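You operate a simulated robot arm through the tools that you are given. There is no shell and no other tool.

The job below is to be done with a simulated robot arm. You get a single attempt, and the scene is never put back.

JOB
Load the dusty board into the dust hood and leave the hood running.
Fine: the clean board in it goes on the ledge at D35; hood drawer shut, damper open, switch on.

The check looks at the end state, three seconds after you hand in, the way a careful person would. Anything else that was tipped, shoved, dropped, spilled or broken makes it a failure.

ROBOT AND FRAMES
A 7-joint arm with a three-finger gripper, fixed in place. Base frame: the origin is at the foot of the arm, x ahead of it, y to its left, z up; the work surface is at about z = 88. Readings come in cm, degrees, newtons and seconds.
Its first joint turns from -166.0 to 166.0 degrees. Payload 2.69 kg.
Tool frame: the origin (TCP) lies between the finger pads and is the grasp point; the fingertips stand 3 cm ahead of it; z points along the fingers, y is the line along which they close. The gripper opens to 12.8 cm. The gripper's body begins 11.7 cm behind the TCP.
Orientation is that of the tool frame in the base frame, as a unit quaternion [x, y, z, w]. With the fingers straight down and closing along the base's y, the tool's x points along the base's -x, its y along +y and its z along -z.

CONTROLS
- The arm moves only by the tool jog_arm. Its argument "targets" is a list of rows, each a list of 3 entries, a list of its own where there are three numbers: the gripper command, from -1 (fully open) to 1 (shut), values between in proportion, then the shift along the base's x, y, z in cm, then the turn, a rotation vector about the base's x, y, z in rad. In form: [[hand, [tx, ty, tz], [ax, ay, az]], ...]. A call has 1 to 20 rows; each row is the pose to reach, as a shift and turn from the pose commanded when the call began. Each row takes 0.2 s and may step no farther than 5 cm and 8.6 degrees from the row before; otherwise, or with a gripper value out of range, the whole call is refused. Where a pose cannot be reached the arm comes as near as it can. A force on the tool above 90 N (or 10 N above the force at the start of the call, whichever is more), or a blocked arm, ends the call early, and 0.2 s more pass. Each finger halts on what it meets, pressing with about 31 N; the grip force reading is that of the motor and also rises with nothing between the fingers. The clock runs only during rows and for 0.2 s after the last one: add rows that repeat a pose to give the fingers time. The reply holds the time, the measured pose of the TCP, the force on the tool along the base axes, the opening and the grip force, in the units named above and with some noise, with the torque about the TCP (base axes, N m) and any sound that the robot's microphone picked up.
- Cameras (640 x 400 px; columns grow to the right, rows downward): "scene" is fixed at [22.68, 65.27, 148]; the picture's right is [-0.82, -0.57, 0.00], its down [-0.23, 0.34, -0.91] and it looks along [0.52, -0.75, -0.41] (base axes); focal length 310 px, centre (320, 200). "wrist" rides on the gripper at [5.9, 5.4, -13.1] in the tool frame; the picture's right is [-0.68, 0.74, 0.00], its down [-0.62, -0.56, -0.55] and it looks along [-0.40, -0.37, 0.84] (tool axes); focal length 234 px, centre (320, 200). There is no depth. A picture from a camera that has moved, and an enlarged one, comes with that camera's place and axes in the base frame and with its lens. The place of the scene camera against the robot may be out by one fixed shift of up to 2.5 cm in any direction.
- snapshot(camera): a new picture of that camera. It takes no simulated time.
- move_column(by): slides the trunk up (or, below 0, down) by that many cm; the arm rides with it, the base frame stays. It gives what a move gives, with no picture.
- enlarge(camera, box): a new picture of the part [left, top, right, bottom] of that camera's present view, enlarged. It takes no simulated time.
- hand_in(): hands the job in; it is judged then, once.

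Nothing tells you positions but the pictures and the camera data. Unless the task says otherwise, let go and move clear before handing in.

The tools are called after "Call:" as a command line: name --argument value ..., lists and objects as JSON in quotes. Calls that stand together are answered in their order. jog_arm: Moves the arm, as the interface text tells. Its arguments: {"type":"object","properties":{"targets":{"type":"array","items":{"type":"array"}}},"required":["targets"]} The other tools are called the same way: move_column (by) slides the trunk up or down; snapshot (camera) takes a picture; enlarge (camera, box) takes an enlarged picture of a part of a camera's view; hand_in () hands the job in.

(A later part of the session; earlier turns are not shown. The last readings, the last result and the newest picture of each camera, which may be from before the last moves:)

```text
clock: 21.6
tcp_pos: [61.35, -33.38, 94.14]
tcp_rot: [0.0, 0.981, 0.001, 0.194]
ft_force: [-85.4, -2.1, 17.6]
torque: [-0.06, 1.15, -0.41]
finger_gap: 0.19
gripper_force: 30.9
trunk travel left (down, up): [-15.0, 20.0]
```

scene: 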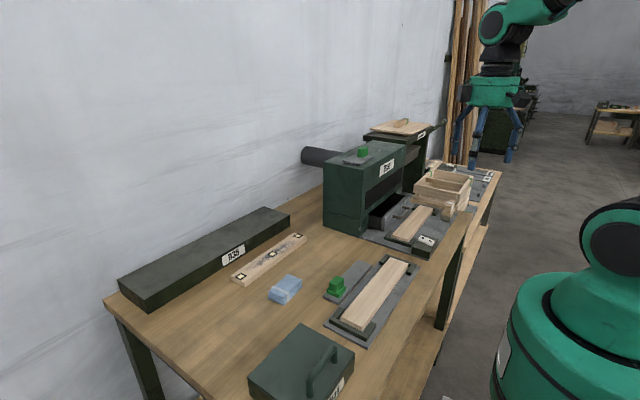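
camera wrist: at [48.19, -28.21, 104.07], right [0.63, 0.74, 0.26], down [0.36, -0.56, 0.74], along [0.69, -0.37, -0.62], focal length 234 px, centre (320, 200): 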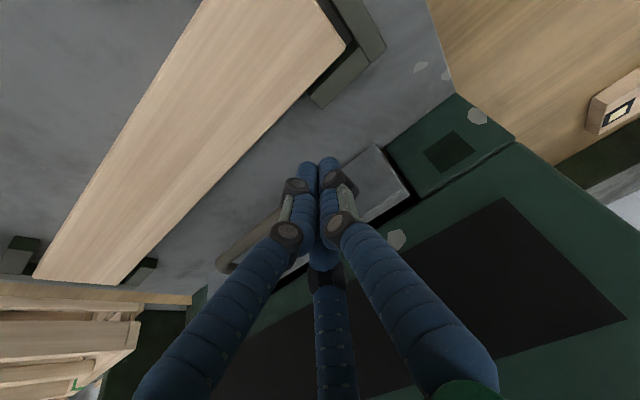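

That's the hard stop. I'll retreat straight back and then look again.

Call:
jog_arm --targets '[[1, [-0.5, 0, 0], [0, 0, 0]], [1, [-1.5, 0, 0], [0, 0, 0]], [1, [-4, 0, 0], [0, 0, 0]], [1, [-7.5, 0, 2], [0, 0, 0]], [1, [-10.5, 0, 6], [0, 0.13, 0]], [1, [-13.5, 0, 9.5], [0, 0.26, 0]], [1, [-17, 0, 12.5], [0, 0.3927, 0]], [1, [-20, 0, 15], [0, 0.3927, 0]], [1, [-23, 0, 17], [0, 0.3927, 0]], [-1, [-23, 0, 17], [0, 0.3927, 0]], [-1, [-23, 0, 17], [0, 0.3927, 0]], [-1, [-23, 0, 17], [0, 0.3927, 0]]]'

Call:
enlarge --camera "scene" --box '[340, 150, 450, 260]'

Call:
enlarge --camera "wrist" --box '[230, 80, 500, 270]'

```text
clock: 24.2
tcp_pos: [39.33, -33.72, 111.2]
tcp_rot: [0.0, 1.0, -0.001, -0.001]
ft_force: [0.1, -0.9, 0.7]
torque: [-0.02, 0.02, 0.0]
finger_gap: 12.79
gripper_force: 0.1
trunk travel left (down, up): [-15.0, 20.0]
```

```text
3.64 times, centred on (395, 205) of scene
camera zoom: at [22.68, 65.27, 148.0], right [-0.82, -0.57, 0.0], down [-0.23, 0.34, -0.91], along [0.52, -0.75, -0.41], focal length 1126 px, centre (47, 182)
```

zoom: 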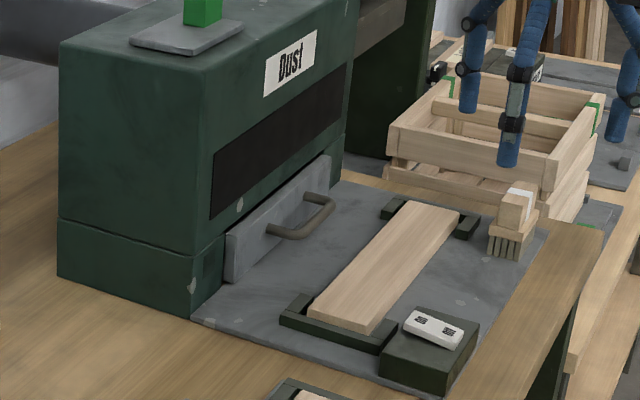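

```text
2.11 times, centred on (365, 175) of wrist
camera zoom: at [33.44, -28.37, 124.39], right [0.68, 0.74, 0.0], down [0.62, -0.56, 0.55], along [0.4, -0.37, -0.84], focal length 493 px, centre (225, 253)
```

zoom: 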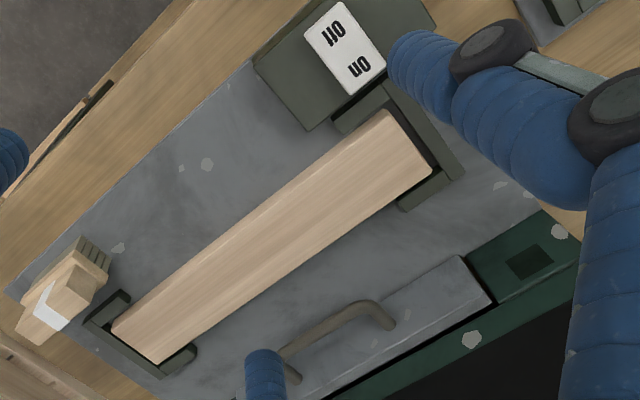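

The drawer is shut. Next I'll turn the tool 90° about the vertical so the fingers close across the clean board's width (along x), half open, and hover over it near (51.85, −41.9).

Call:
jog_arm --targets '[[-0.41, [1, -0.7, 0], [0, 0, 0.143]], [-0.41, [2, -1.5, 0], [0, 0, 0.286]], [-0.41, [3.5, -2.2, 0], [0, 0, 0.429]], [-0.41, [5, -3, 0], [0, 0, 0.572]], [-0.41, [6, -4, 0], [0, 0, 0.715]], [-0.41, [7, -5, 0], [0, 0, 0.858]], [-0.41, [8, -6, 0], [0, 0, 1.001]], [-0.41, [9, -7, -1], [0, 0, 1.144]], [-0.41, [10, -7.5, -2.5], [0, 0, 1.287]], [-0.41, [11.3, -8, -4], [0, 0, 1.43]], [-0.41, [12.5, -8.2, -5.5], [0, 0, 1.5708]], [-0.41, [12.5, -8.2, -6], [0, 0, 1.5708]], [-0.41, [12.5, -8.2, -6], [0, 0, 1.5708]]]'

Call:
snapshot --camera "wrist"

Call:
enlarge --camera "scene" --box '[340, 110, 480, 260]'

```text
clock: 27.0
tcp_pos: [51.52, -41.47, 105.24]
tcp_rot: [0.707, -0.707, 0.0, 0.0]
ft_force: [0.1, -1.3, 0.8]
torque: [-0.02, 0.04, 0.03]
finger_gap: 9.02
gripper_force: 0.0
trunk travel left (down, up): [-15.0, 20.0]
```

```text
taken
camera wrist: at [46.23, -47.55, 118.47], right [-0.74, 0.68, 0.0], down [0.56, 0.62, 0.55], along [0.37, 0.4, -0.84], focal length 234 px, centre (320, 200)
```

wrist: 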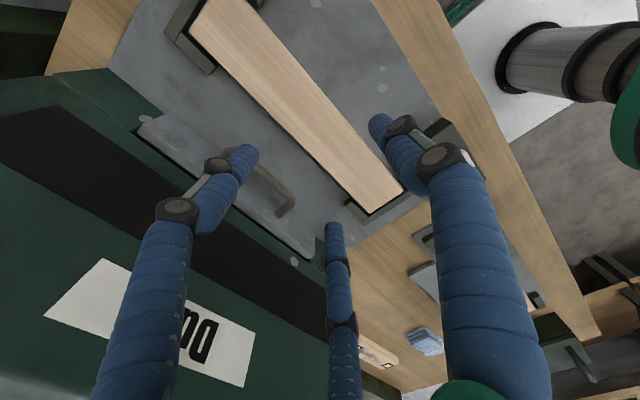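

```text
2.67 times, centred on (410, 185) of scene
camera zoom: at [22.68, 65.27, 148.0], right [-0.82, -0.57, 0.0], down [-0.23, 0.34, -0.91], along [0.52, -0.75, -0.41], focal length 826 px, centre (80, 240)
```

zoom: 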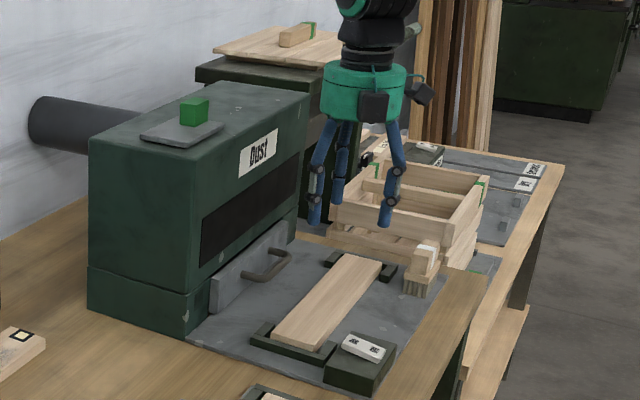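

The 90° turn worked. I'll zoom on the clean board from here to refine its x and y.

Call:
enlarge --camera "wrist" --box '[150, 0, 330, 130]'

Call:
enlarge --camera "wrist" --box '[280, 100, 460, 240]'

```text
3.08 times, centred on (240, 65) of wrist
camera zoom: at [46.23, -47.55, 118.47], right [-0.74, 0.68, 0.0], down [0.56, 0.62, 0.55], along [0.37, 0.4, -0.84], focal length 720 px, centre (566, 615)
```

zoom: 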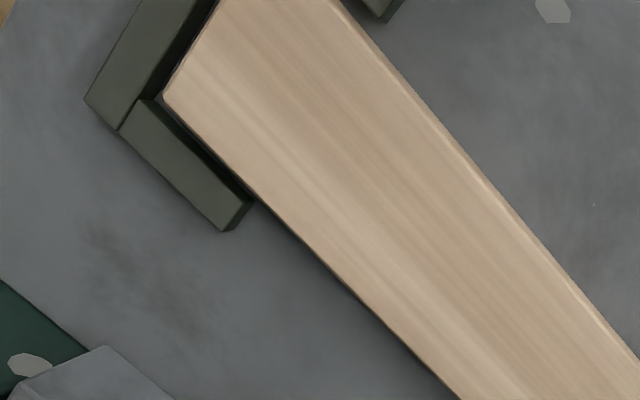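

```text
2.86 times, centred on (370, 170) of wrist
camera zoom: at [46.23, -47.55, 118.47], right [-0.74, 0.68, 0.0], down [0.56, 0.62, 0.55], along [0.37, 0.4, -0.84], focal length 669 px, centre (177, 286)
```

zoom: 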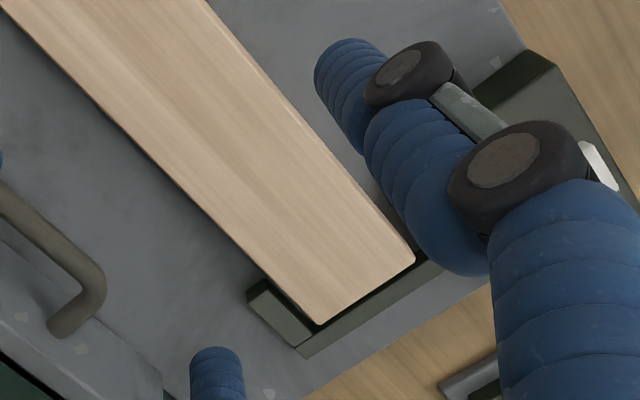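

The clean board's centre comes out at about (51.9, −42.05). I'll descend around it with the fingers 9 cm apart, stopping with the fingertips slightly above the bed.

Call:
jog_arm --targets '[[-0.41, [0.3, -0.45, -3], [0, 0, 0]], [-0.41, [0.3, -0.45, -6.5], [0, 0, 0]], [-0.41, [0.3, -0.45, -9.5], [0, 0, 0]], [-0.41, [0.3, -0.45, -11.5], [0, 0, 0]], [-0.41, [0.3, -0.45, -12.3], [0, 0, 0]], [-0.41, [0.3, -0.45, -12.9], [0, 0, 0]], [-0.41, [0.3, -0.45, -12.9], [0, 0, 0]]]'

Call:
snapshot --camera "wrist"

Call:
enlarge --camera "scene" --box '[360, 150, 450, 260]'

```text
clock: 28.6
tcp_pos: [51.9, -42.14, 92.69]
tcp_rot: [-0.707, 0.708, -0.004, 0.001]
ft_force: [-1.8, 0.3, 35.0]
torque: [0.38, -1.01, -0.12]
finger_gap: 10.76
gripper_force: 12.3
trunk travel left (down, up): [-15.0, 20.0]
```

```text
taken
camera wrist: at [46.5, -48.03, 105.81], right [-0.74, 0.68, -0.01], down [0.56, 0.62, 0.55], along [0.38, 0.4, -0.84], focal length 234 px, centre (320, 200)
```

wrist: 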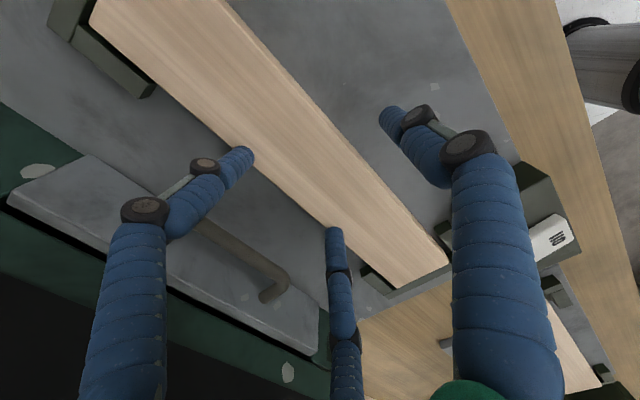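

```text
3.64 times, centred on (405, 205) of scene
camera zoom: at [22.68, 65.27, 148.0], right [-0.82, -0.57, 0.0], down [-0.23, 0.34, -0.91], along [0.52, -0.75, -0.41], focal length 1126 px, centre (11, 182)
```

zoom: 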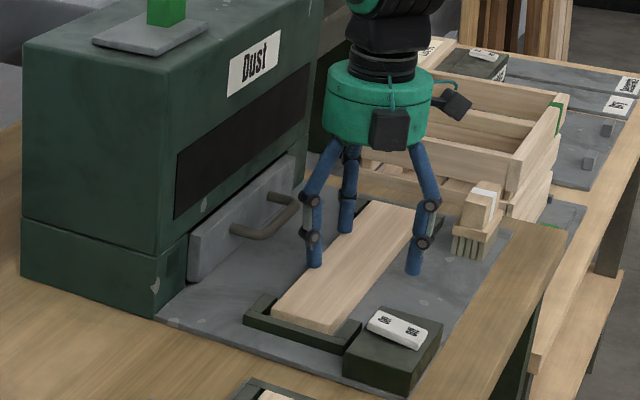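

The reading shows a finger pressing on the board's +x edge (contact about 3 cm to +x of the TCP): the gripper really behaves as pictured, with two fingers on one side lying closer to the TCP than the single one. I'll lift, open wider and shift the TCP ~1.5 cm to +x so the board sits between them, then look again.

Call:
jog_arm --targets '[[-0.41, [0, 0, 1.5], [0, 0, 0]], [-0.41, [0, 0, 3], [0, 0, 0]], [-0.8, [0.7, 0, 3], [0, 0, 0]], [-0.8, [1.5, 0, 3], [0, 0, 0]], [-0.8, [1.5, 0, 3], [0, 0, 0]]]'

Call:
snapshot --camera "wrist"

Call:
enlarge --camera "wrist" --box '[180, 60, 460, 280]'

```text
clock: 29.8
tcp_pos: [53.42, -42.01, 95.29]
tcp_rot: [-0.707, 0.707, 0.0, 0.0]
ft_force: [0.2, 0.6, 0.3]
torque: [-0.01, 0.01, 0.02]
finger_gap: 11.52
gripper_force: 0.0
trunk travel left (down, up): [-15.0, 20.0]
```

```text
taken
camera wrist: at [48.04, -48.06, 108.48], right [-0.74, 0.68, 0.0], down [0.57, 0.62, 0.55], along [0.37, 0.4, -0.84], focal length 234 px, centre (320, 200)
```

wrist: 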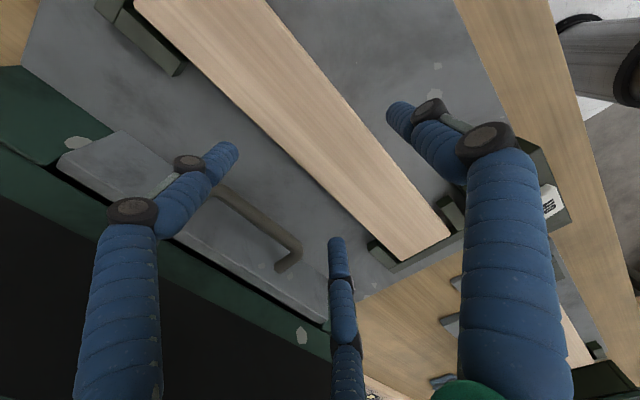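

```text
1.82 times, centred on (320, 170) of wrist
camera zoom: at [48.04, -48.06, 108.48], right [-0.74, 0.68, 0.0], down [0.57, 0.62, 0.55], along [0.37, 0.4, -0.84], focal length 426 px, centre (320, 254)
```

zoom: 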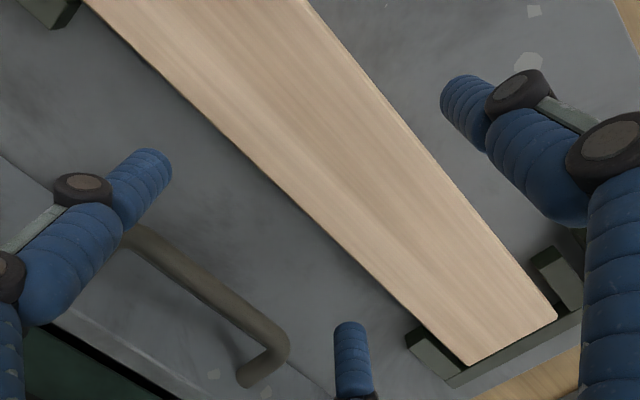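

The fingertips now clearly straddle the board with over 1 cm on each side. I'll lower slowly to get the fingertips beside it.

Call:
jog_arm --targets '[[-0.8, [0, 0, -1.5], [0, 0, 0]], [-0.8, [0, 0, -2.3], [0, 0, 0]], [-0.8, [0, 0, -2.8], [0, 0, 0]], [-0.8, [0, 0, -3.1], [0, 0, 0]], [-0.8, [0, 0, -3.1], [0, 0, 0]]]'

```text
clock: 31.0
tcp_pos: [53.24, -42.01, 92.31]
tcp_rot: [0.707, -0.707, 0.0, 0.0]
ft_force: [-0.5, 0.5, -0.5]
torque: [-0.01, -0.05, -0.02]
finger_gap: 11.51
gripper_force: 0.1
trunk travel left (down, up): [-15.0, 20.0]
```

No contact at fingertip z ≈ 89.3. I'll nudge −0.35 cm in x so both sides meet the board together, go down 0.3 and close.

Call:
jog_arm --targets '[[-0.8, [-0.35, 0, 0], [0, 0, 0]], [-0.8, [-0.35, 0, -0.3], [0, 0, 0]], [-0.5, [-0.35, 0, -0.3], [0, 0, 0]], [-0.2, [-0.35, 0, -0.3], [0, 0, 0]], [0.2, [-0.35, 0, -0.3], [0, 0, 0]], [1, [-0.35, 0, -0.3], [0, 0, 0]], [1, [-0.35, 0, -0.3], [0, 0, 0]], [1, [-0.35, 0, -0.3], [0, 0, 0]]]'

Call:
snapshot --camera "wrist"

Call:
enlarge --camera "scene" --box '[360, 150, 450, 260]'

```text
clock: 32.8
tcp_pos: [52.99, -42.11, 92.08]
tcp_rot: [-0.707, 0.708, -0.001, 0.0]
ft_force: [1.1, -0.5, 5.3]
torque: [-0.02, 0.15, 0.05]
finger_gap: 8.38
gripper_force: 31.3
trunk travel left (down, up): [-15.0, 20.0]
```

```text
taken
camera wrist: at [47.6, -48.01, 105.16], right [-0.74, 0.68, 0.0], down [0.56, 0.62, 0.55], along [0.37, 0.4, -0.84], focal length 234 px, centre (320, 200)
```

wrist: 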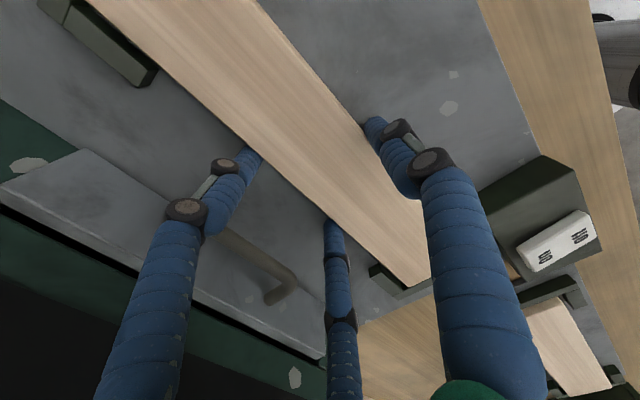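

```text
3.64 times, centred on (405, 205) of scene
camera zoom: at [22.68, 65.27, 148.0], right [-0.82, -0.57, 0.0], down [-0.23, 0.34, -0.91], along [0.52, -0.75, -0.41], focal length 1126 px, centre (11, 182)
```

zoom: 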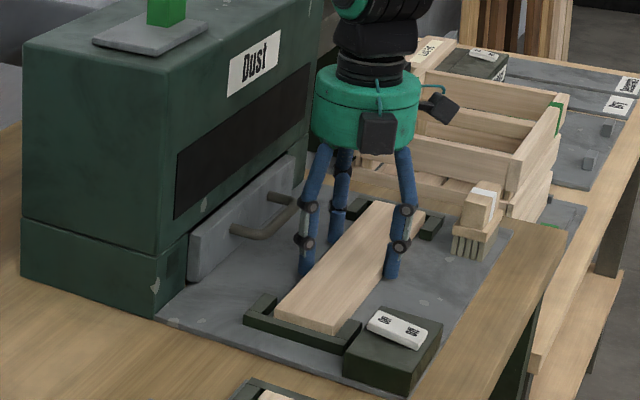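

The board is gripped (opening reads 8.4 with full force). I'll lift it slowly and check that it comes up level.

Call:
jog_arm --targets '[[1, [0, 0, 0.5], [0, 0, 0]], [1, [0, 0, 1.2], [0, 0, 0]], [1, [0, 0, 2.2], [0, 0, 0]], [1, [0, 0, 4], [0, 0, 0]], [1, [0, 0, 6], [0, 0, 0]], [1, [0, 0, 8], [0, 0, 0]], [1, [0, 0, 8], [0, 0, 0]]]'

Call:
snapshot --camera "wrist"

Call:
enlarge --camera "scene" --box '[340, 130, 460, 260]'

```text
clock: 34.4
tcp_pos: [53.06, -41.97, 99.87]
tcp_rot: [0.708, -0.706, 0.001, 0.0]
ft_force: [0.2, 0.6, -1.7]
torque: [0.0, -0.07, 0.0]
finger_gap: 8.38
gripper_force: 31.0
trunk travel left (down, up): [-15.0, 20.0]
```

```text
taken
camera wrist: at [47.67, -48.01, 113.01], right [-0.74, 0.68, 0.0], down [0.56, 0.62, 0.55], along [0.37, 0.4, -0.84], focal length 234 px, centre (320, 200)
```

wrist: 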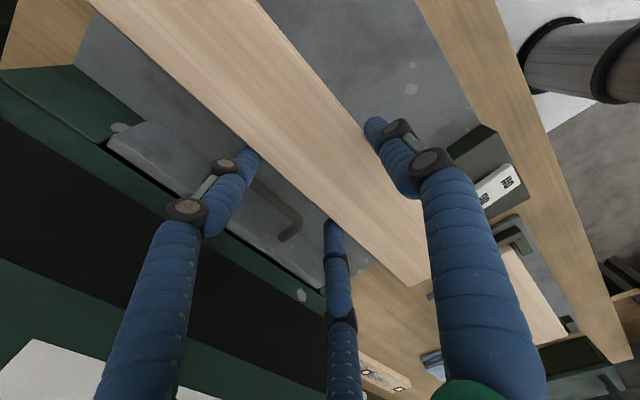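

```text
3.08 times, centred on (400, 195) of scene
camera zoom: at [22.68, 65.27, 148.0], right [-0.82, -0.57, 0.0], down [-0.23, 0.34, -0.91], along [0.52, -0.75, -0.41], focal length 953 px, centre (74, 215)
```

zoom: 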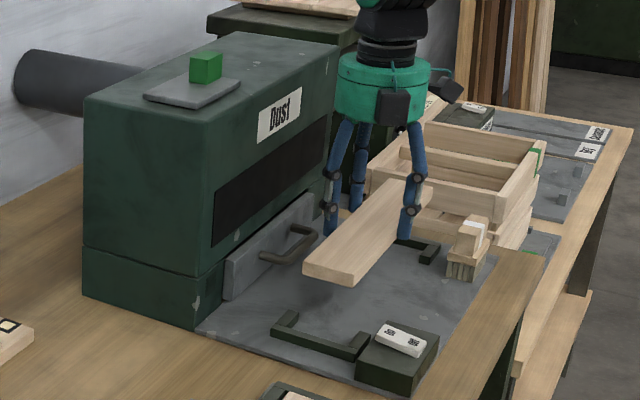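

The clean board is held level. I'll carry it up and around to the ledge at D35, staying high.

Call:
jog_arm --targets '[[1, [0, 0, 4], [0, 0, 0]], [1, [0, 2, 8], [0, 0, 0]], [1, [0, 5.5, 11], [0, 0, 0]], [1, [0, 10, 12], [0, 0, 0]], [1, [0, 14.5, 12], [0, 0, 0]], [1, [0, 19, 12], [0, 0, 0]], [1, [0, 23.5, 12], [0, 0, 0]], [1, [0, 28, 12], [0, 0, 0]], [1, [2, 32, 12], [0, 0, 0]], [1, [5, 35.5, 12], [0, 0, 0]], [1, [8, 39, 12], [0, 0, 0]], [1, [11, 42.5, 12], [0, 0, 0]], [1, [14, 46, 12], [0, 0, 0]], [1, [17, 49.5, 12], [0, 0, 0]], [1, [20.5, 52.5, 12], [0, 0, 0]], [1, [24, 55, 12], [0, 0, 0]], [1, [28, 55, 12], [0, 0, 0]], [1, [32, 55, 12], [0, 0, 0]], [1, [36, 55, 12], [0, 0, 0]], [1, [36, 55, 12], [0, 0, 0]]]'

Call:
snapshot --camera "wrist"

Call:
snapshot --camera "scene"

```text
clock: 38.6
tcp_pos: [89.1, 12.86, 112.18]
tcp_rot: [0.708, -0.707, 0.001, 0.001]
ft_force: [0.8, 0.2, -1.5]
torque: [0.02, -0.01, -0.03]
finger_gap: 8.39
gripper_force: 31.1
trunk travel left (down, up): [-15.0, 20.0]
```

```text
taken
camera wrist: at [83.76, 6.9, 125.35], right [-0.74, 0.68, 0.0], down [0.57, 0.62, 0.55], along [0.37, 0.4, -0.84], focal length 234 px, centre (320, 200)
```

wrist: 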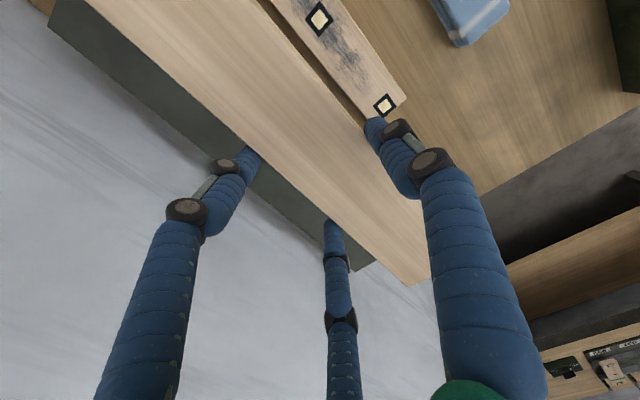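

```text
taken
```

scene: 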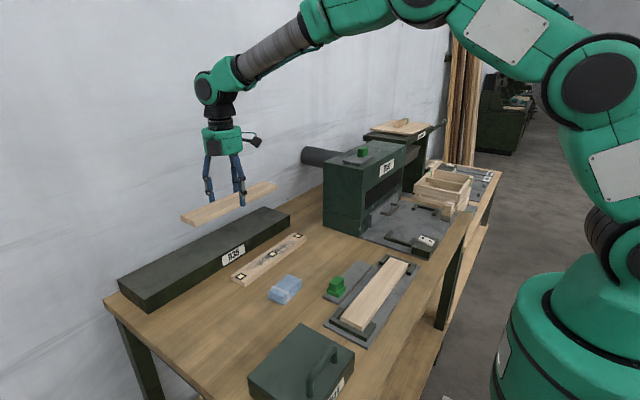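

The board hangs over the ledge area. I'll move out to x ≈ 96.8 and start lowering above the ledge.

Call:
jog_arm --targets '[[1, [3, 0.1, 0], [0, 0, 0]], [1, [6, 0.1, 0], [0, 0, 0]], [1, [7.7, 0.1, -1], [0, 0, 0]], [1, [7.7, 0.1, -4], [0, 0, 0]], [1, [7.7, 0.1, -8], [0, 0, 0]], [1, [7.7, 0.1, -11], [0, 0, 0]], [1, [7.7, 0.1, -11], [0, 0, 0]]]'

Call:
snapshot --camera "wrist"

Call:
enlarge --camera "scene" --box '[100, 50, 340, 320]'

```text
clock: 40.2
tcp_pos: [96.91, 13.1, 101.07]
tcp_rot: [-0.707, 0.707, -0.001, -0.001]
ft_force: [0.1, -0.8, -1.3]
torque: [0.04, -0.02, 0.04]
finger_gap: 8.41
gripper_force: 31.2
trunk travel left (down, up): [-15.0, 20.0]
```

```text
taken
camera wrist: at [91.53, 7.07, 114.12], right [-0.74, 0.68, 0.0], down [0.57, 0.62, 0.55], along [0.37, 0.4, -0.84], focal length 234 px, centre (320, 200)
```

wrist: 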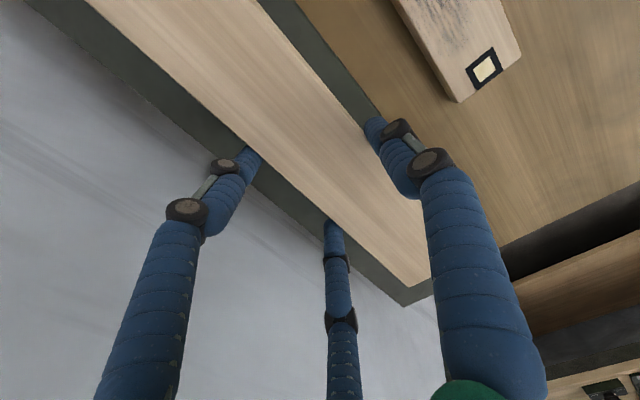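

```text
1.48 times, centred on (220, 185) of scene
camera zoom: at [22.68, 65.27, 148.0], right [-0.82, -0.57, 0.0], down [-0.23, 0.34, -0.91], along [0.52, -0.75, -0.41], focal length 459 px, centre (468, 222)
```

zoom: 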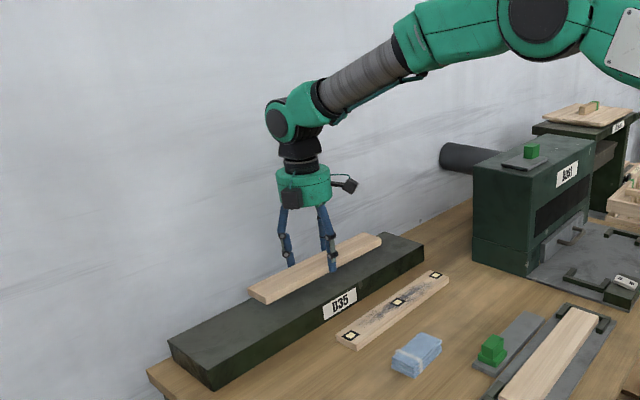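

Let me zoom on the ledge's front edge next to the held board to verify the margin.

Call:
enlarge --camera "wrist" --box '[220, 0, 400, 140]'

Call:
enlarge --camera "scene" --box '[170, 170, 320, 290]'

```text
2.86 times, centred on (310, 70) of wrist
camera zoom: at [91.53, 7.07, 114.12], right [-0.74, 0.68, 0.0], down [0.57, 0.62, 0.55], along [0.37, 0.4, -0.84], focal length 669 px, centre (349, 571)
```

zoom: 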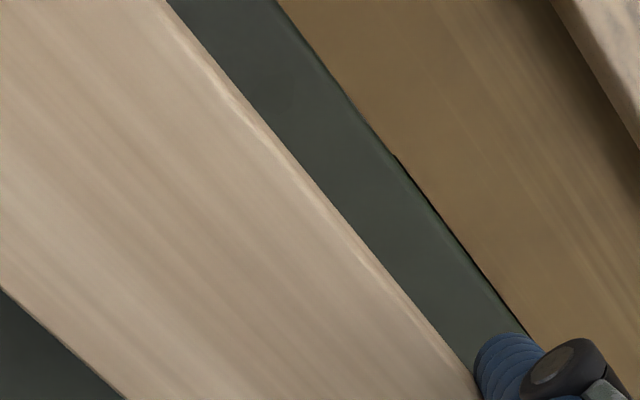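

```text
3.33 times, centred on (245, 230) of scene
camera zoom: at [22.68, 65.27, 148.0], right [-0.82, -0.57, 0.0], down [-0.23, 0.34, -0.91], along [0.52, -0.75, -0.41], focal length 1033 px, centre (570, 100)
```

zoom: 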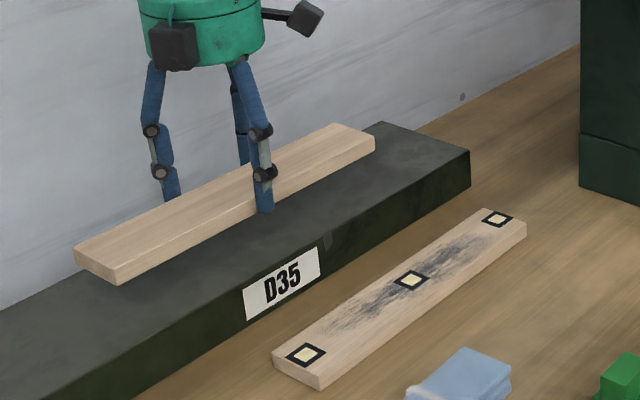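

The board clears the ledge's front edge by about 1.6 cm and is centred on the D35 label. I'll lower it until it touches.

Call:
jog_arm --targets '[[1, [0, 0, -2], [0, 0, 0]], [1, [0, 0, -3.5], [0, 0, 0]], [1, [0, 0, -4.2], [0, 0, 0]], [1, [0, 0, -4.5], [0, 0, 0]], [1, [0, 0, -4.5], [0, 0, 0]]]'

Call:
enlarge --camera "scene" --box '[170, 170, 320, 290]'

```text
clock: 41.4
tcp_pos: [96.71, 13.07, 96.55]
tcp_rot: [0.707, -0.707, 0.001, 0.0]
ft_force: [-0.1, -0.2, -1.2]
torque: [-0.02, -0.01, 0.02]
finger_gap: 8.39
gripper_force: 31.0
trunk travel left (down, up): [-15.0, 20.0]
```

```text
3.33 times, centred on (245, 230) of scene
camera zoom: at [22.68, 65.27, 148.0], right [-0.82, -0.57, 0.0], down [-0.23, 0.34, -0.91], along [0.52, -0.75, -0.41], focal length 1033 px, centre (570, 100)
```

zoom: 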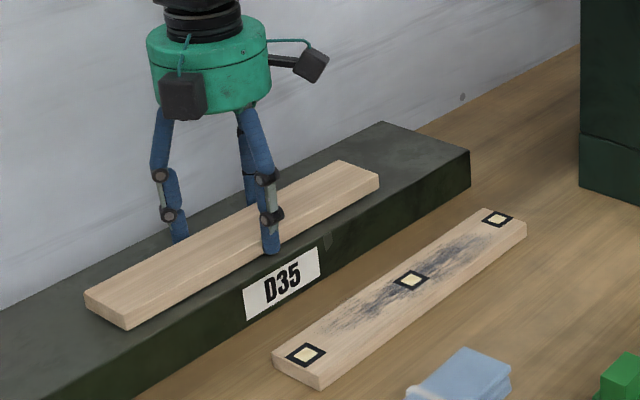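

Close to the ledge now, no contact yet. I'll lower further in 0.2 cm steps.

Call:
jog_arm --targets '[[1, [0, 0, -0.2], [0, 0, 0]], [1, [0, 0, -0.4], [0, 0, 0]], [1, [0, 0, -0.4], [0, 0, 0]]]'

```text
clock: 42.2
tcp_pos: [96.83, 13.05, 96.19]
tcp_rot: [0.707, -0.707, 0.001, 0.0]
ft_force: [0.6, -1.2, 2.3]
torque: [-0.29, 0.15, -0.04]
finger_gap: 8.38
gripper_force: 31.0
trunk travel left (down, up): [-15.0, 20.0]
```

Light contact has begun. I'll settle 0.15 cm more, then open and rise straight up.

Call:
jog_arm --targets '[[1, [0, 0, -0.15], [0, 0, 0]], [1, [0, 0, -0.15], [0, 0, 0]], [-0.45, [0, 0, -0.1], [0, 0, 0]], [-0.6, [0, 0, 0], [0, 0, 0]], [-0.7, [0, 0, 0], [0, 0, 0]], [-0.7, [0, 0, 1], [0, 0, 0]], [-0.7, [0, 0, 3], [0, 0, 0]], [-0.7, [0, 0, 6], [0, 0, 0]], [-0.7, [0, 0, 10], [0, 0, 0]], [-0.7, [0, 0, 14], [0, 0, 0]], [-0.7, [0, 0, 14], [0, 0, 0]]]'

Call:
snapshot --camera "wrist"

Call:
enlarge --camera "scene" --box '[170, 170, 320, 290]'

```text
clock: 44.6
tcp_pos: [96.74, 12.77, 110.09]
tcp_rot: [0.707, -0.707, 0.001, 0.0]
ft_force: [-0.1, 1.1, 0.5]
torque: [-0.04, -0.02, 0.03]
finger_gap: 10.9
gripper_force: 0.1
trunk travel left (down, up): [-15.0, 20.0]
```

```text
taken
camera wrist: at [91.43, 6.8, 123.23], right [-0.74, 0.68, 0.0], down [0.57, 0.62, 0.55], along [0.37, 0.4, -0.84], focal length 234 px, centre (320, 200)
```

wrist: 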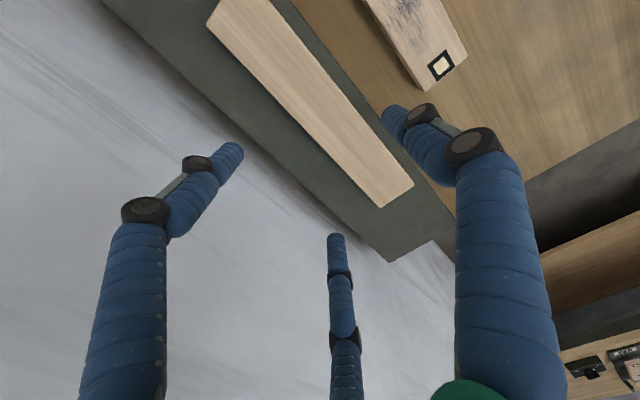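

```text
3.33 times, centred on (245, 230) of scene
camera zoom: at [22.68, 65.27, 148.0], right [-0.82, -0.57, 0.0], down [-0.23, 0.34, -0.91], along [0.52, -0.75, -0.41], focal length 1033 px, centre (570, 100)
```

zoom: 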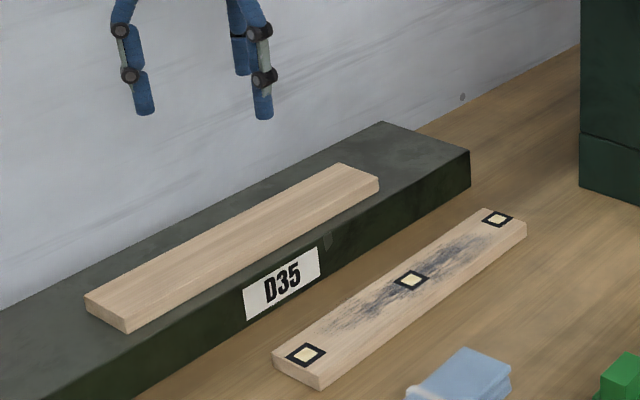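

The clean board rests on the ledge above D35. Next I'll hover over the dusty board near (82.8, 5.2) and measure it from there.

Call:
jog_arm --targets '[[-0.8, [-4, -2, 0], [0, 0, 0]], [-0.8, [-8, -4, 0], [0, 0, 0]], [-0.8, [-11.5, -6, -2], [0, 0, 0]], [-0.8, [-13.9, -7.6, -4.5], [0, 0, 0]], [-0.8, [-13.9, -7.6, -6], [0, 0, 0]], [-0.8, [-13.9, -7.6, -6], [0, 0, 0]]]'

Call:
snapshot --camera "wrist"

Call:
enlarge --camera "wrist" --box '[160, 0, 340, 130]'

Call:
enlarge --camera "wrist" --box '[280, 100, 460, 240]'

```text
clock: 46.0
tcp_pos: [83.04, 5.38, 104.14]
tcp_rot: [0.708, -0.707, 0.001, 0.0]
ft_force: [0.2, -1.3, -1.1]
torque: [-0.01, 0.01, -0.01]
finger_gap: 11.52
gripper_force: 0.0
trunk travel left (down, up): [-15.0, 20.0]
```

```text
taken
camera wrist: at [77.7, -0.57, 117.21], right [-0.74, 0.68, 0.0], down [0.56, 0.62, 0.55], along [0.37, 0.4, -0.84], focal length 234 px, centre (320, 200)
```

wrist: 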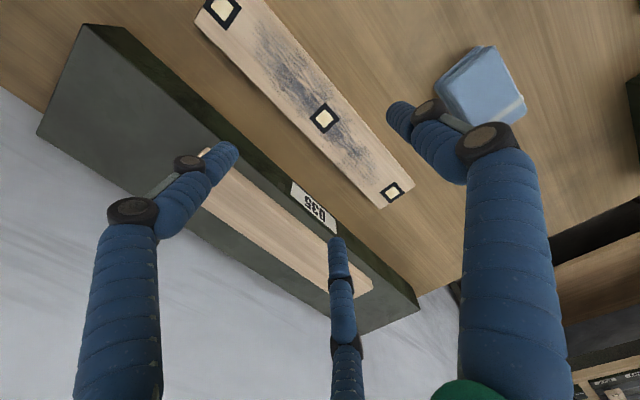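

```text
3.08 times, centred on (250, 65) of wrist
camera zoom: at [77.7, -0.57, 117.21], right [-0.74, 0.68, 0.0], down [0.56, 0.62, 0.55], along [0.37, 0.4, -0.84], focal length 720 px, centre (535, 615)
```

zoom: 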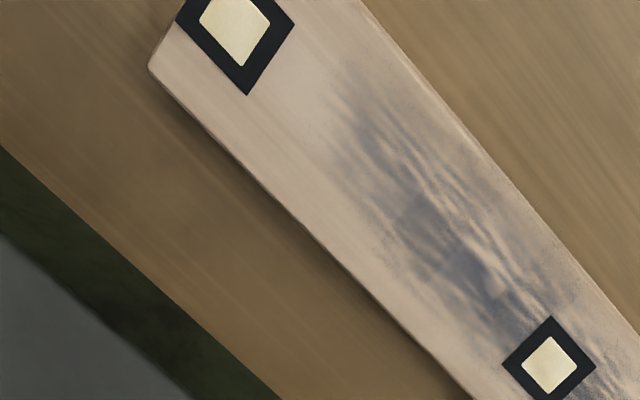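

```text
2.86 times, centred on (370, 170) of wrist
camera zoom: at [77.7, -0.57, 117.21], right [-0.74, 0.68, 0.0], down [0.56, 0.62, 0.55], along [0.37, 0.4, -0.84], focal length 669 px, centre (177, 286)
```

zoom: 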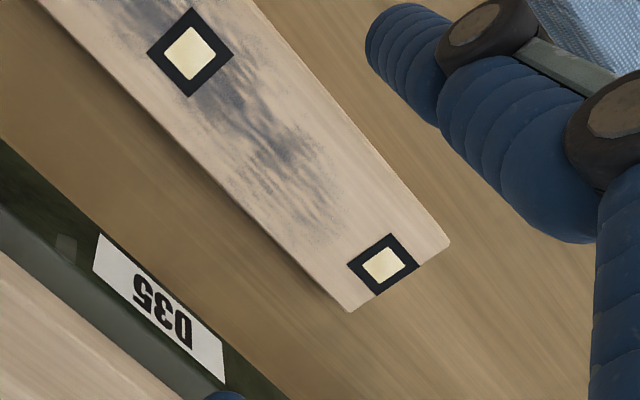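

The dusty board is centred near (81.9, 4.9) with about 1° of yaw. I'll align to it and lower around it to fingertip height just above the bench.

Call:
jog_arm --targets '[[-0.8, [-0.12, -0.45, -3], [0, 0, 0.018]], [-0.8, [-0.12, -0.45, -6.5], [0, 0, 0.018]], [-0.8, [-0.12, -0.45, -9.5], [0, 0, 0.018]], [-0.8, [-0.12, -0.45, -11.3], [0, 0, 0.018]], [-0.8, [-0.12, -0.45, -12], [0, 0, 0.018]], [-0.8, [-0.12, -0.45, -12.4], [0, 0, 0.018]], [-0.8, [-0.12, -0.45, -12.4], [0, 0, 0.018]]]'

Call:
snapshot --camera "wrist"

```text
clock: 47.6
tcp_pos: [82.87, 5.22, 91.58]
tcp_rot: [0.713, -0.701, 0.0, 0.0]
ft_force: [-0.8, -0.7, 0.6]
torque: [0.0, 0.02, -0.02]
finger_gap: 11.52
gripper_force: 0.1
trunk travel left (down, up): [-15.0, 20.0]
```

```text
taken
camera wrist: at [77.55, -0.93, 104.8], right [-0.75, 0.66, 0.0], down [0.55, 0.63, 0.55], along [0.36, 0.41, -0.84], focal length 234 px, centre (320, 200)
```

wrist: 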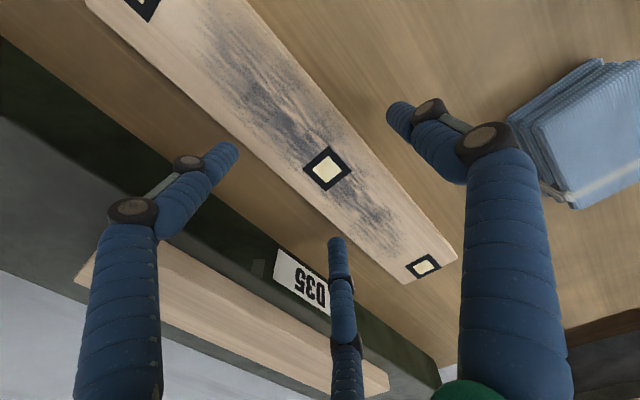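

Straddling the board with no contact. I'll close the fingers.

Call:
jog_arm --targets '[[-0.5, [0, 0, 0], [0, 0, 0]], [-0.2, [0, 0, 0], [0, 0, 0]], [0.2, [0, 0, 0], [0, 0, 0]], [1, [0, 0, 0], [0, 0, 0]], [1, [0, 0, 0], [0, 0, 0]], [1, [0, 0, 0], [0, 0, 0]]]'

Call:
enlarge --camera "scene" --box '[200, 170, 340, 290]'

```text
clock: 49.0
tcp_pos: [82.85, 5.19, 91.77]
tcp_rot: [0.714, -0.7, 0.001, 0.0]
ft_force: [0.4, -0.3, 4.1]
torque: [0.04, 0.06, 0.0]
finger_gap: 8.4
gripper_force: 30.9
trunk travel left (down, up): [-15.0, 20.0]
```

```text
3.33 times, centred on (270, 230) of scene
camera zoom: at [22.68, 65.27, 148.0], right [-0.82, -0.57, 0.0], down [-0.23, 0.34, -0.91], along [0.52, -0.75, -0.41], focal length 1033 px, centre (487, 100)
```

zoom: 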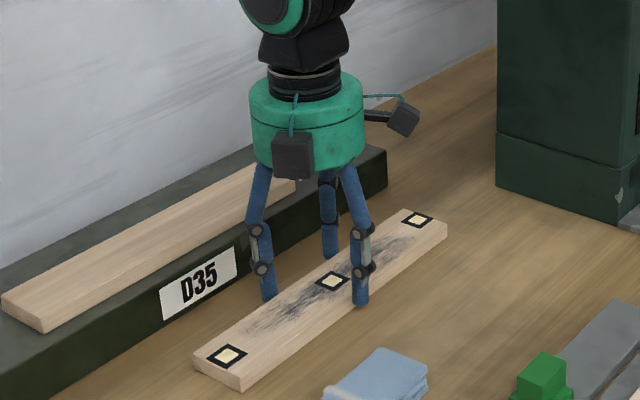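

Gripped with the same width reading (8.4). I'll lift it and measure how it sits in the hand.

Call:
jog_arm --targets '[[1, [0, 0, 0.5], [0, 0, 0]], [1, [0, 0, 1.5], [0, 0, 0]], [1, [0, 0, 4], [0, 0, 0]], [1, [0, 0, 8], [0, 0, -0.018]], [1, [0, 0, 12.5], [0, 0, -0.018]], [1, [0, 0, 17], [0, 0, -0.018]], [1, [0, 0, 20], [0, 0, -0.018]], [1, [0, 0, 20], [0, 0, -0.018]]]'

Call:
snapshot --camera "wrist"

Call:
enlarge --camera "wrist" --box '[50, 0, 250, 150]'

Call:
enlarge --camera "wrist" --box '[320, 170, 480, 300]'

```text
clock: 50.8
tcp_pos: [82.54, 4.93, 111.97]
tcp_rot: [-0.707, 0.707, 0.0, 0.0]
ft_force: [0.4, 1.3, -0.9]
torque: [0.02, -0.03, -0.02]
finger_gap: 8.37
gripper_force: 31.0
trunk travel left (down, up): [-15.0, 20.0]
```

```text
taken
camera wrist: at [77.13, -0.98, 125.17], right [-0.74, 0.68, 0.0], down [0.57, 0.62, 0.55], along [0.37, 0.4, -0.84], focal length 234 px, centre (320, 200)
```

wrist: 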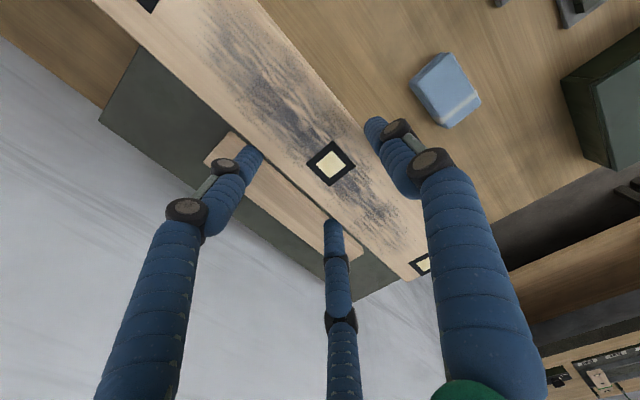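

```text
2.67 times, centred on (150, 75) of wrist
camera zoom: at [77.13, -0.98, 125.17], right [-0.74, 0.68, 0.0], down [0.57, 0.62, 0.55], along [0.37, 0.4, -0.84], focal length 624 px, centre (773, 533)
```

zoom: 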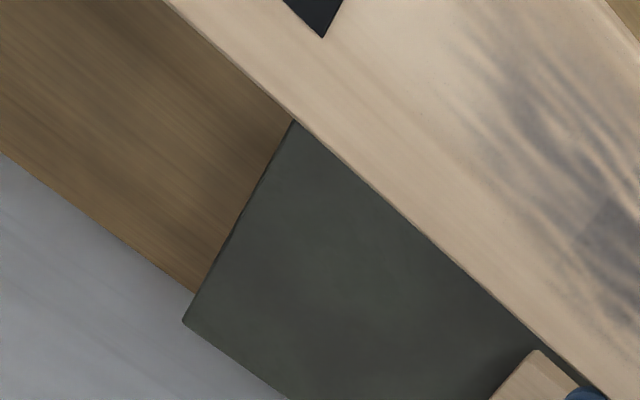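

```text
3.08 times, centred on (400, 235) of wrist
camera zoom: at [77.13, -0.98, 125.17], right [-0.74, 0.68, 0.0], down [0.57, 0.62, 0.55], along [0.37, 0.4, -0.84], focal length 720 px, centre (74, 92)
```

zoom: 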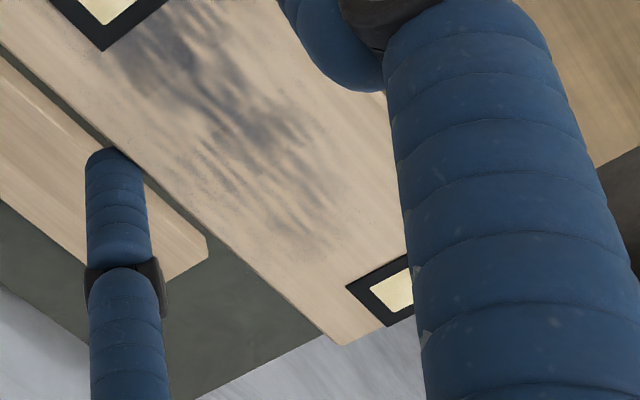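

The dusty board is held squarely and centred (its +y end ~15 cm from the TCP). I'll carry it round to above the hood nest.

Call:
jog_arm --targets '[[1, [-4, 0, 0], [0, 0, 0]], [1, [-8, 0, 0], [0, 0, 0]], [1, [-12, 0, 0], [0, 0, 0]], [1, [-16, 0, 0], [0, 0, 0]], [1, [-20, -2, 0], [0, 0, 0]], [1, [-23.5, -5, 0], [0, 0, 0]], [1, [-26.5, -8.5, 0], [0, 0, 0]], [1, [-29.5, -12, 0], [0, 0, 0]], [1, [-29.5, -16.5, 0], [0, 0, 0]], [1, [-29.5, -21, 0], [0, 0, 0]], [1, [-29.5, -25.5, 0], [0, 0, 0]], [1, [-29.5, -30, 0], [0, 0, 0]], [1, [-29.5, -34.5, 0], [0, 0, 0]], [1, [-29.5, -39, 0], [0, 0, 0]], [1, [-29.5, -43, 0], [0, 0, 0]], [1, [-29.5, -46, 0], [0, 0, 0]], [1, [-29.5, -47, -2], [0, 0, 0]], [1, [-29.5, -47, -5], [0, 0, 0]], [1, [-29.5, -47, -5], [0, 0, 0]]]'

Call:
snapshot --camera "wrist"

Call:
enlarge --camera "scene" --box '[340, 130, 460, 260]'

```text
clock: 54.8
tcp_pos: [53.18, -42.4, 106.52]
tcp_rot: [-0.707, 0.707, 0.001, 0.0]
ft_force: [0.5, -0.6, -2.1]
torque: [0.02, 0.01, 0.03]
finger_gap: 8.4
gripper_force: 31.1
trunk travel left (down, up): [-15.0, 20.0]
```

```text
taken
camera wrist: at [47.84, -48.29, 119.69], right [-0.74, 0.68, 0.0], down [0.57, 0.62, 0.55], along [0.37, 0.4, -0.84], focal length 234 px, centre (320, 200)
```

wrist: 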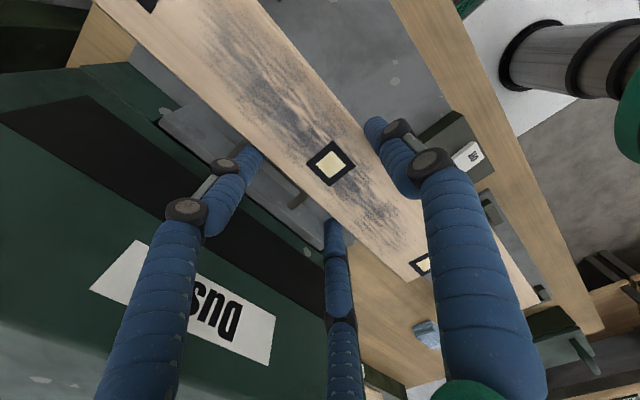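

```text
3.08 times, centred on (400, 195) of scene
camera zoom: at [22.68, 65.27, 148.0], right [-0.82, -0.57, 0.0], down [-0.23, 0.34, -0.91], along [0.52, -0.75, -0.41], focal length 953 px, centre (74, 215)
```

zoom: 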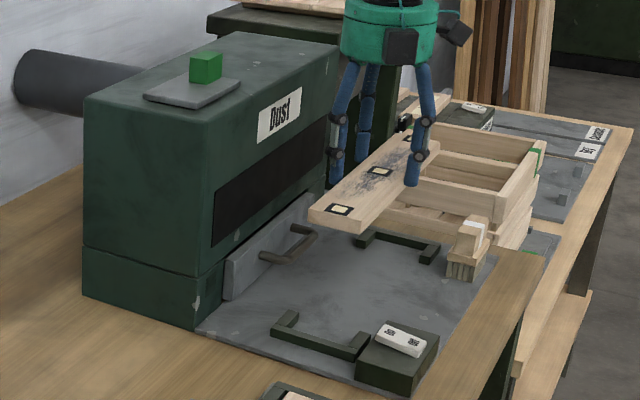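

I'll shift slightly to (53.0, −42.0) and come down to just above the nest, then check the alignment.

Call:
jog_arm --targets '[[1, [-0.2, 0.4, -3], [0, 0, 0]], [1, [-0.2, 0.4, -6.5], [0, 0, 0]], [1, [-0.2, 0.4, -9.5], [0, 0, 0]], [1, [-0.2, 0.4, -11], [0, 0, 0]], [1, [-0.2, 0.4, -11], [0, 0, 0]]]'

Call:
snapshot --camera "wrist"

Call:
enlarge --camera "wrist" --box '[320, 170, 480, 300]'

Call:
enlarge --camera "scene" --box '[370, 190, 450, 260]'

```text
clock: 56.0
tcp_pos: [52.99, -41.63, 95.96]
tcp_rot: [0.707, -0.707, -0.001, 0.0]
ft_force: [0.4, -0.4, -1.6]
torque: [0.0, 0.01, 0.02]
finger_gap: 8.38
gripper_force: 31.2
trunk travel left (down, up): [-15.0, 20.0]
```

```text
taken
camera wrist: at [47.66, -47.59, 109.08], right [-0.74, 0.68, 0.0], down [0.57, 0.62, 0.55], along [0.37, 0.4, -0.84], focal length 234 px, centre (320, 200)
```

wrist: 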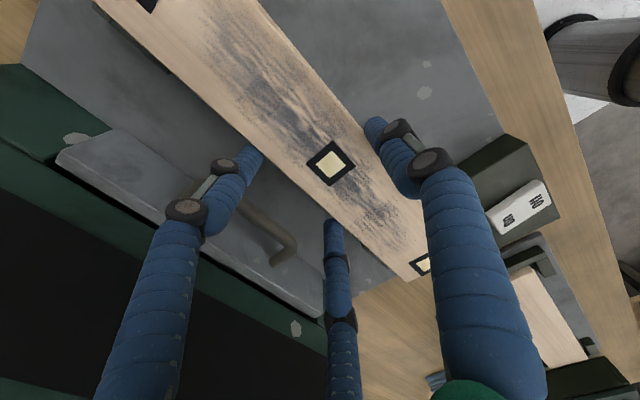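

```text
3.08 times, centred on (400, 235) of wrist
camera zoom: at [47.66, -47.59, 109.08], right [-0.74, 0.68, 0.0], down [0.57, 0.62, 0.55], along [0.37, 0.4, -0.84], focal length 720 px, centre (74, 92)
```

zoom: 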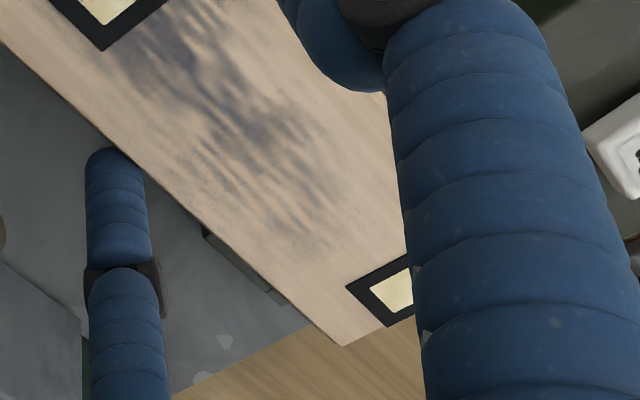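

```text
5.71 times, centred on (410, 225) of scene
camera zoom: at [22.68, 65.27, 148.0], right [-0.82, -0.57, 0.0], down [-0.23, 0.34, -0.91], along [0.52, -0.75, -0.41], focal length 1770 px, centre (-194, 57)
```

zoom: 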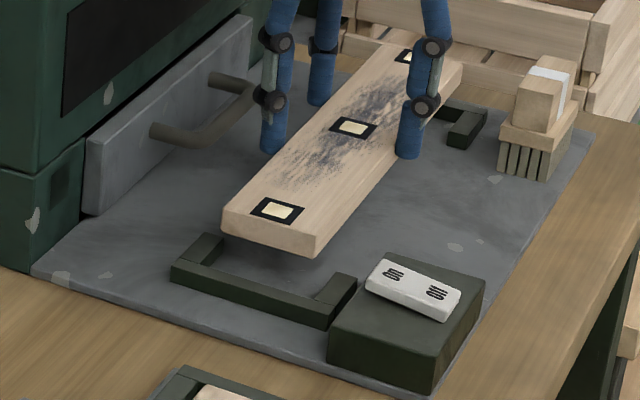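

Readings wander a few millimetres, so I'll hold still and re-read before the final y correction.

Call:
jog_arm --targets '[[1, [0, 0, 0], [0, 0, 0]]]'

Call:
jog_arm --targets '[[1, [0, 0, 0], [0, 0, 0]]]'

Call:
jog_arm --targets '[[1, [0, 0, 0], [0, 0, 0]]]'

```text
clock: 56.4
tcp_pos: [53.12, -41.65, 95.98]
tcp_rot: [0.707, -0.707, 0.001, -0.001]
ft_force: [0.1, -1.7, -1.1]
torque: [0.01, -0.01, -0.04]
finger_gap: 8.38
gripper_force: 31.1
trunk travel left (down, up): [-15.0, 20.0]
```

```text
clock: 56.8
tcp_pos: [53.02, -41.59, 95.96]
tcp_rot: [0.707, -0.707, -0.001, 0.0]
ft_force: [0.0, 0.4, -2.2]
torque: [0.02, -0.04, 0.02]
finger_gap: 8.4
gripper_force: 30.6
trunk travel left (down, up): [-15.0, 20.0]
```

```text
clock: 57.2
tcp_pos: [53.03, -41.5, 95.92]
tcp_rot: [0.707, -0.707, 0.001, -0.001]
ft_force: [0.1, -0.1, -1.6]
torque: [-0.03, -0.03, 0.01]
finger_gap: 8.39
gripper_force: 30.9
trunk travel left (down, up): [-15.0, 20.0]
```

The TCP is steady at y ≈ −41.6, so I'll shift −0.4 and lower to just at the bracket tops, then check the gaps.

Call:
jog_arm --targets '[[1, [0, -0.42, 0], [0, 0, 0]], [1, [0, -0.42, -1], [0, 0, 0]], [1, [0, -0.42, -1.6], [0, 0, 0]], [1, [0, -0.42, -1.6], [0, 0, 0]]]'

Call:
enlarge --camera "wrist" --box '[320, 170, 480, 300]'

Call:
enlarge --camera "wrist" --box '[20, 0, 240, 150]'

Call:
enlarge --camera "scene" --box '[370, 190, 450, 260]'

```text
clock: 58.2
tcp_pos: [53.02, -41.95, 94.13]
tcp_rot: [0.707, -0.707, 0.001, 0.001]
ft_force: [0.9, -0.7, -2.0]
torque: [0.04, 0.02, 0.04]
finger_gap: 8.44
gripper_force: 31.5
trunk travel left (down, up): [-15.0, 20.0]
```

```text
3.08 times, centred on (400, 235) of wrist
camera zoom: at [47.64, -47.97, 107.3], right [-0.74, 0.68, 0.0], down [0.56, 0.62, 0.55], along [0.37, 0.4, -0.84], focal length 720 px, centre (74, 92)
```

zoom: 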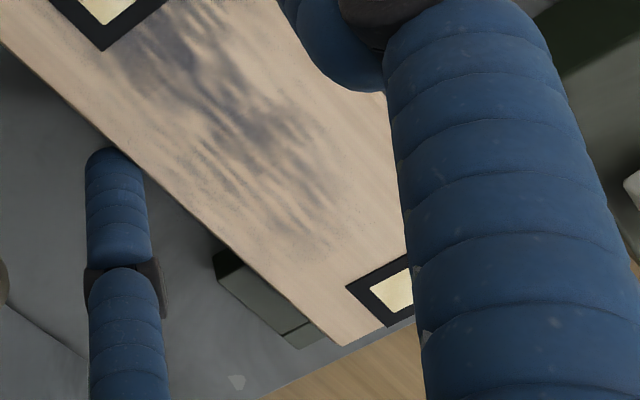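

```text
2.67 times, centred on (130, 75) of wrist
camera zoom: at [47.64, -47.97, 107.3], right [-0.74, 0.68, 0.0], down [0.56, 0.62, 0.55], along [0.37, 0.4, -0.84], focal length 624 px, centre (827, 533)
```

zoom: 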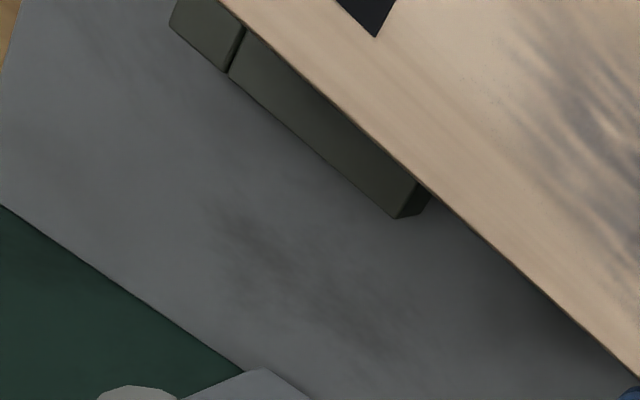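

```text
5.71 times, centred on (410, 225) of scene
camera zoom: at [22.68, 65.27, 148.0], right [-0.82, -0.57, 0.0], down [-0.23, 0.34, -0.91], along [0.52, -0.75, -0.41], focal length 1770 px, centre (-194, 57)
```

zoom: 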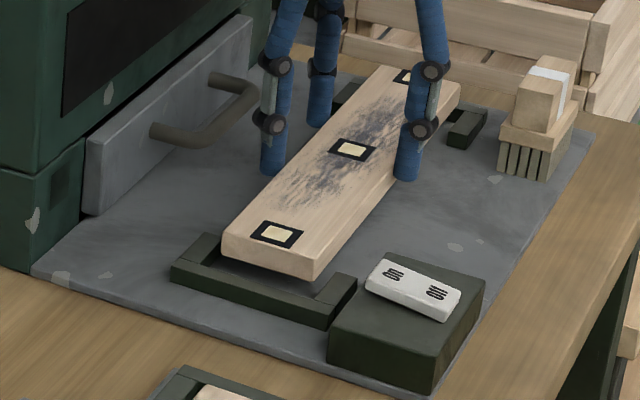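

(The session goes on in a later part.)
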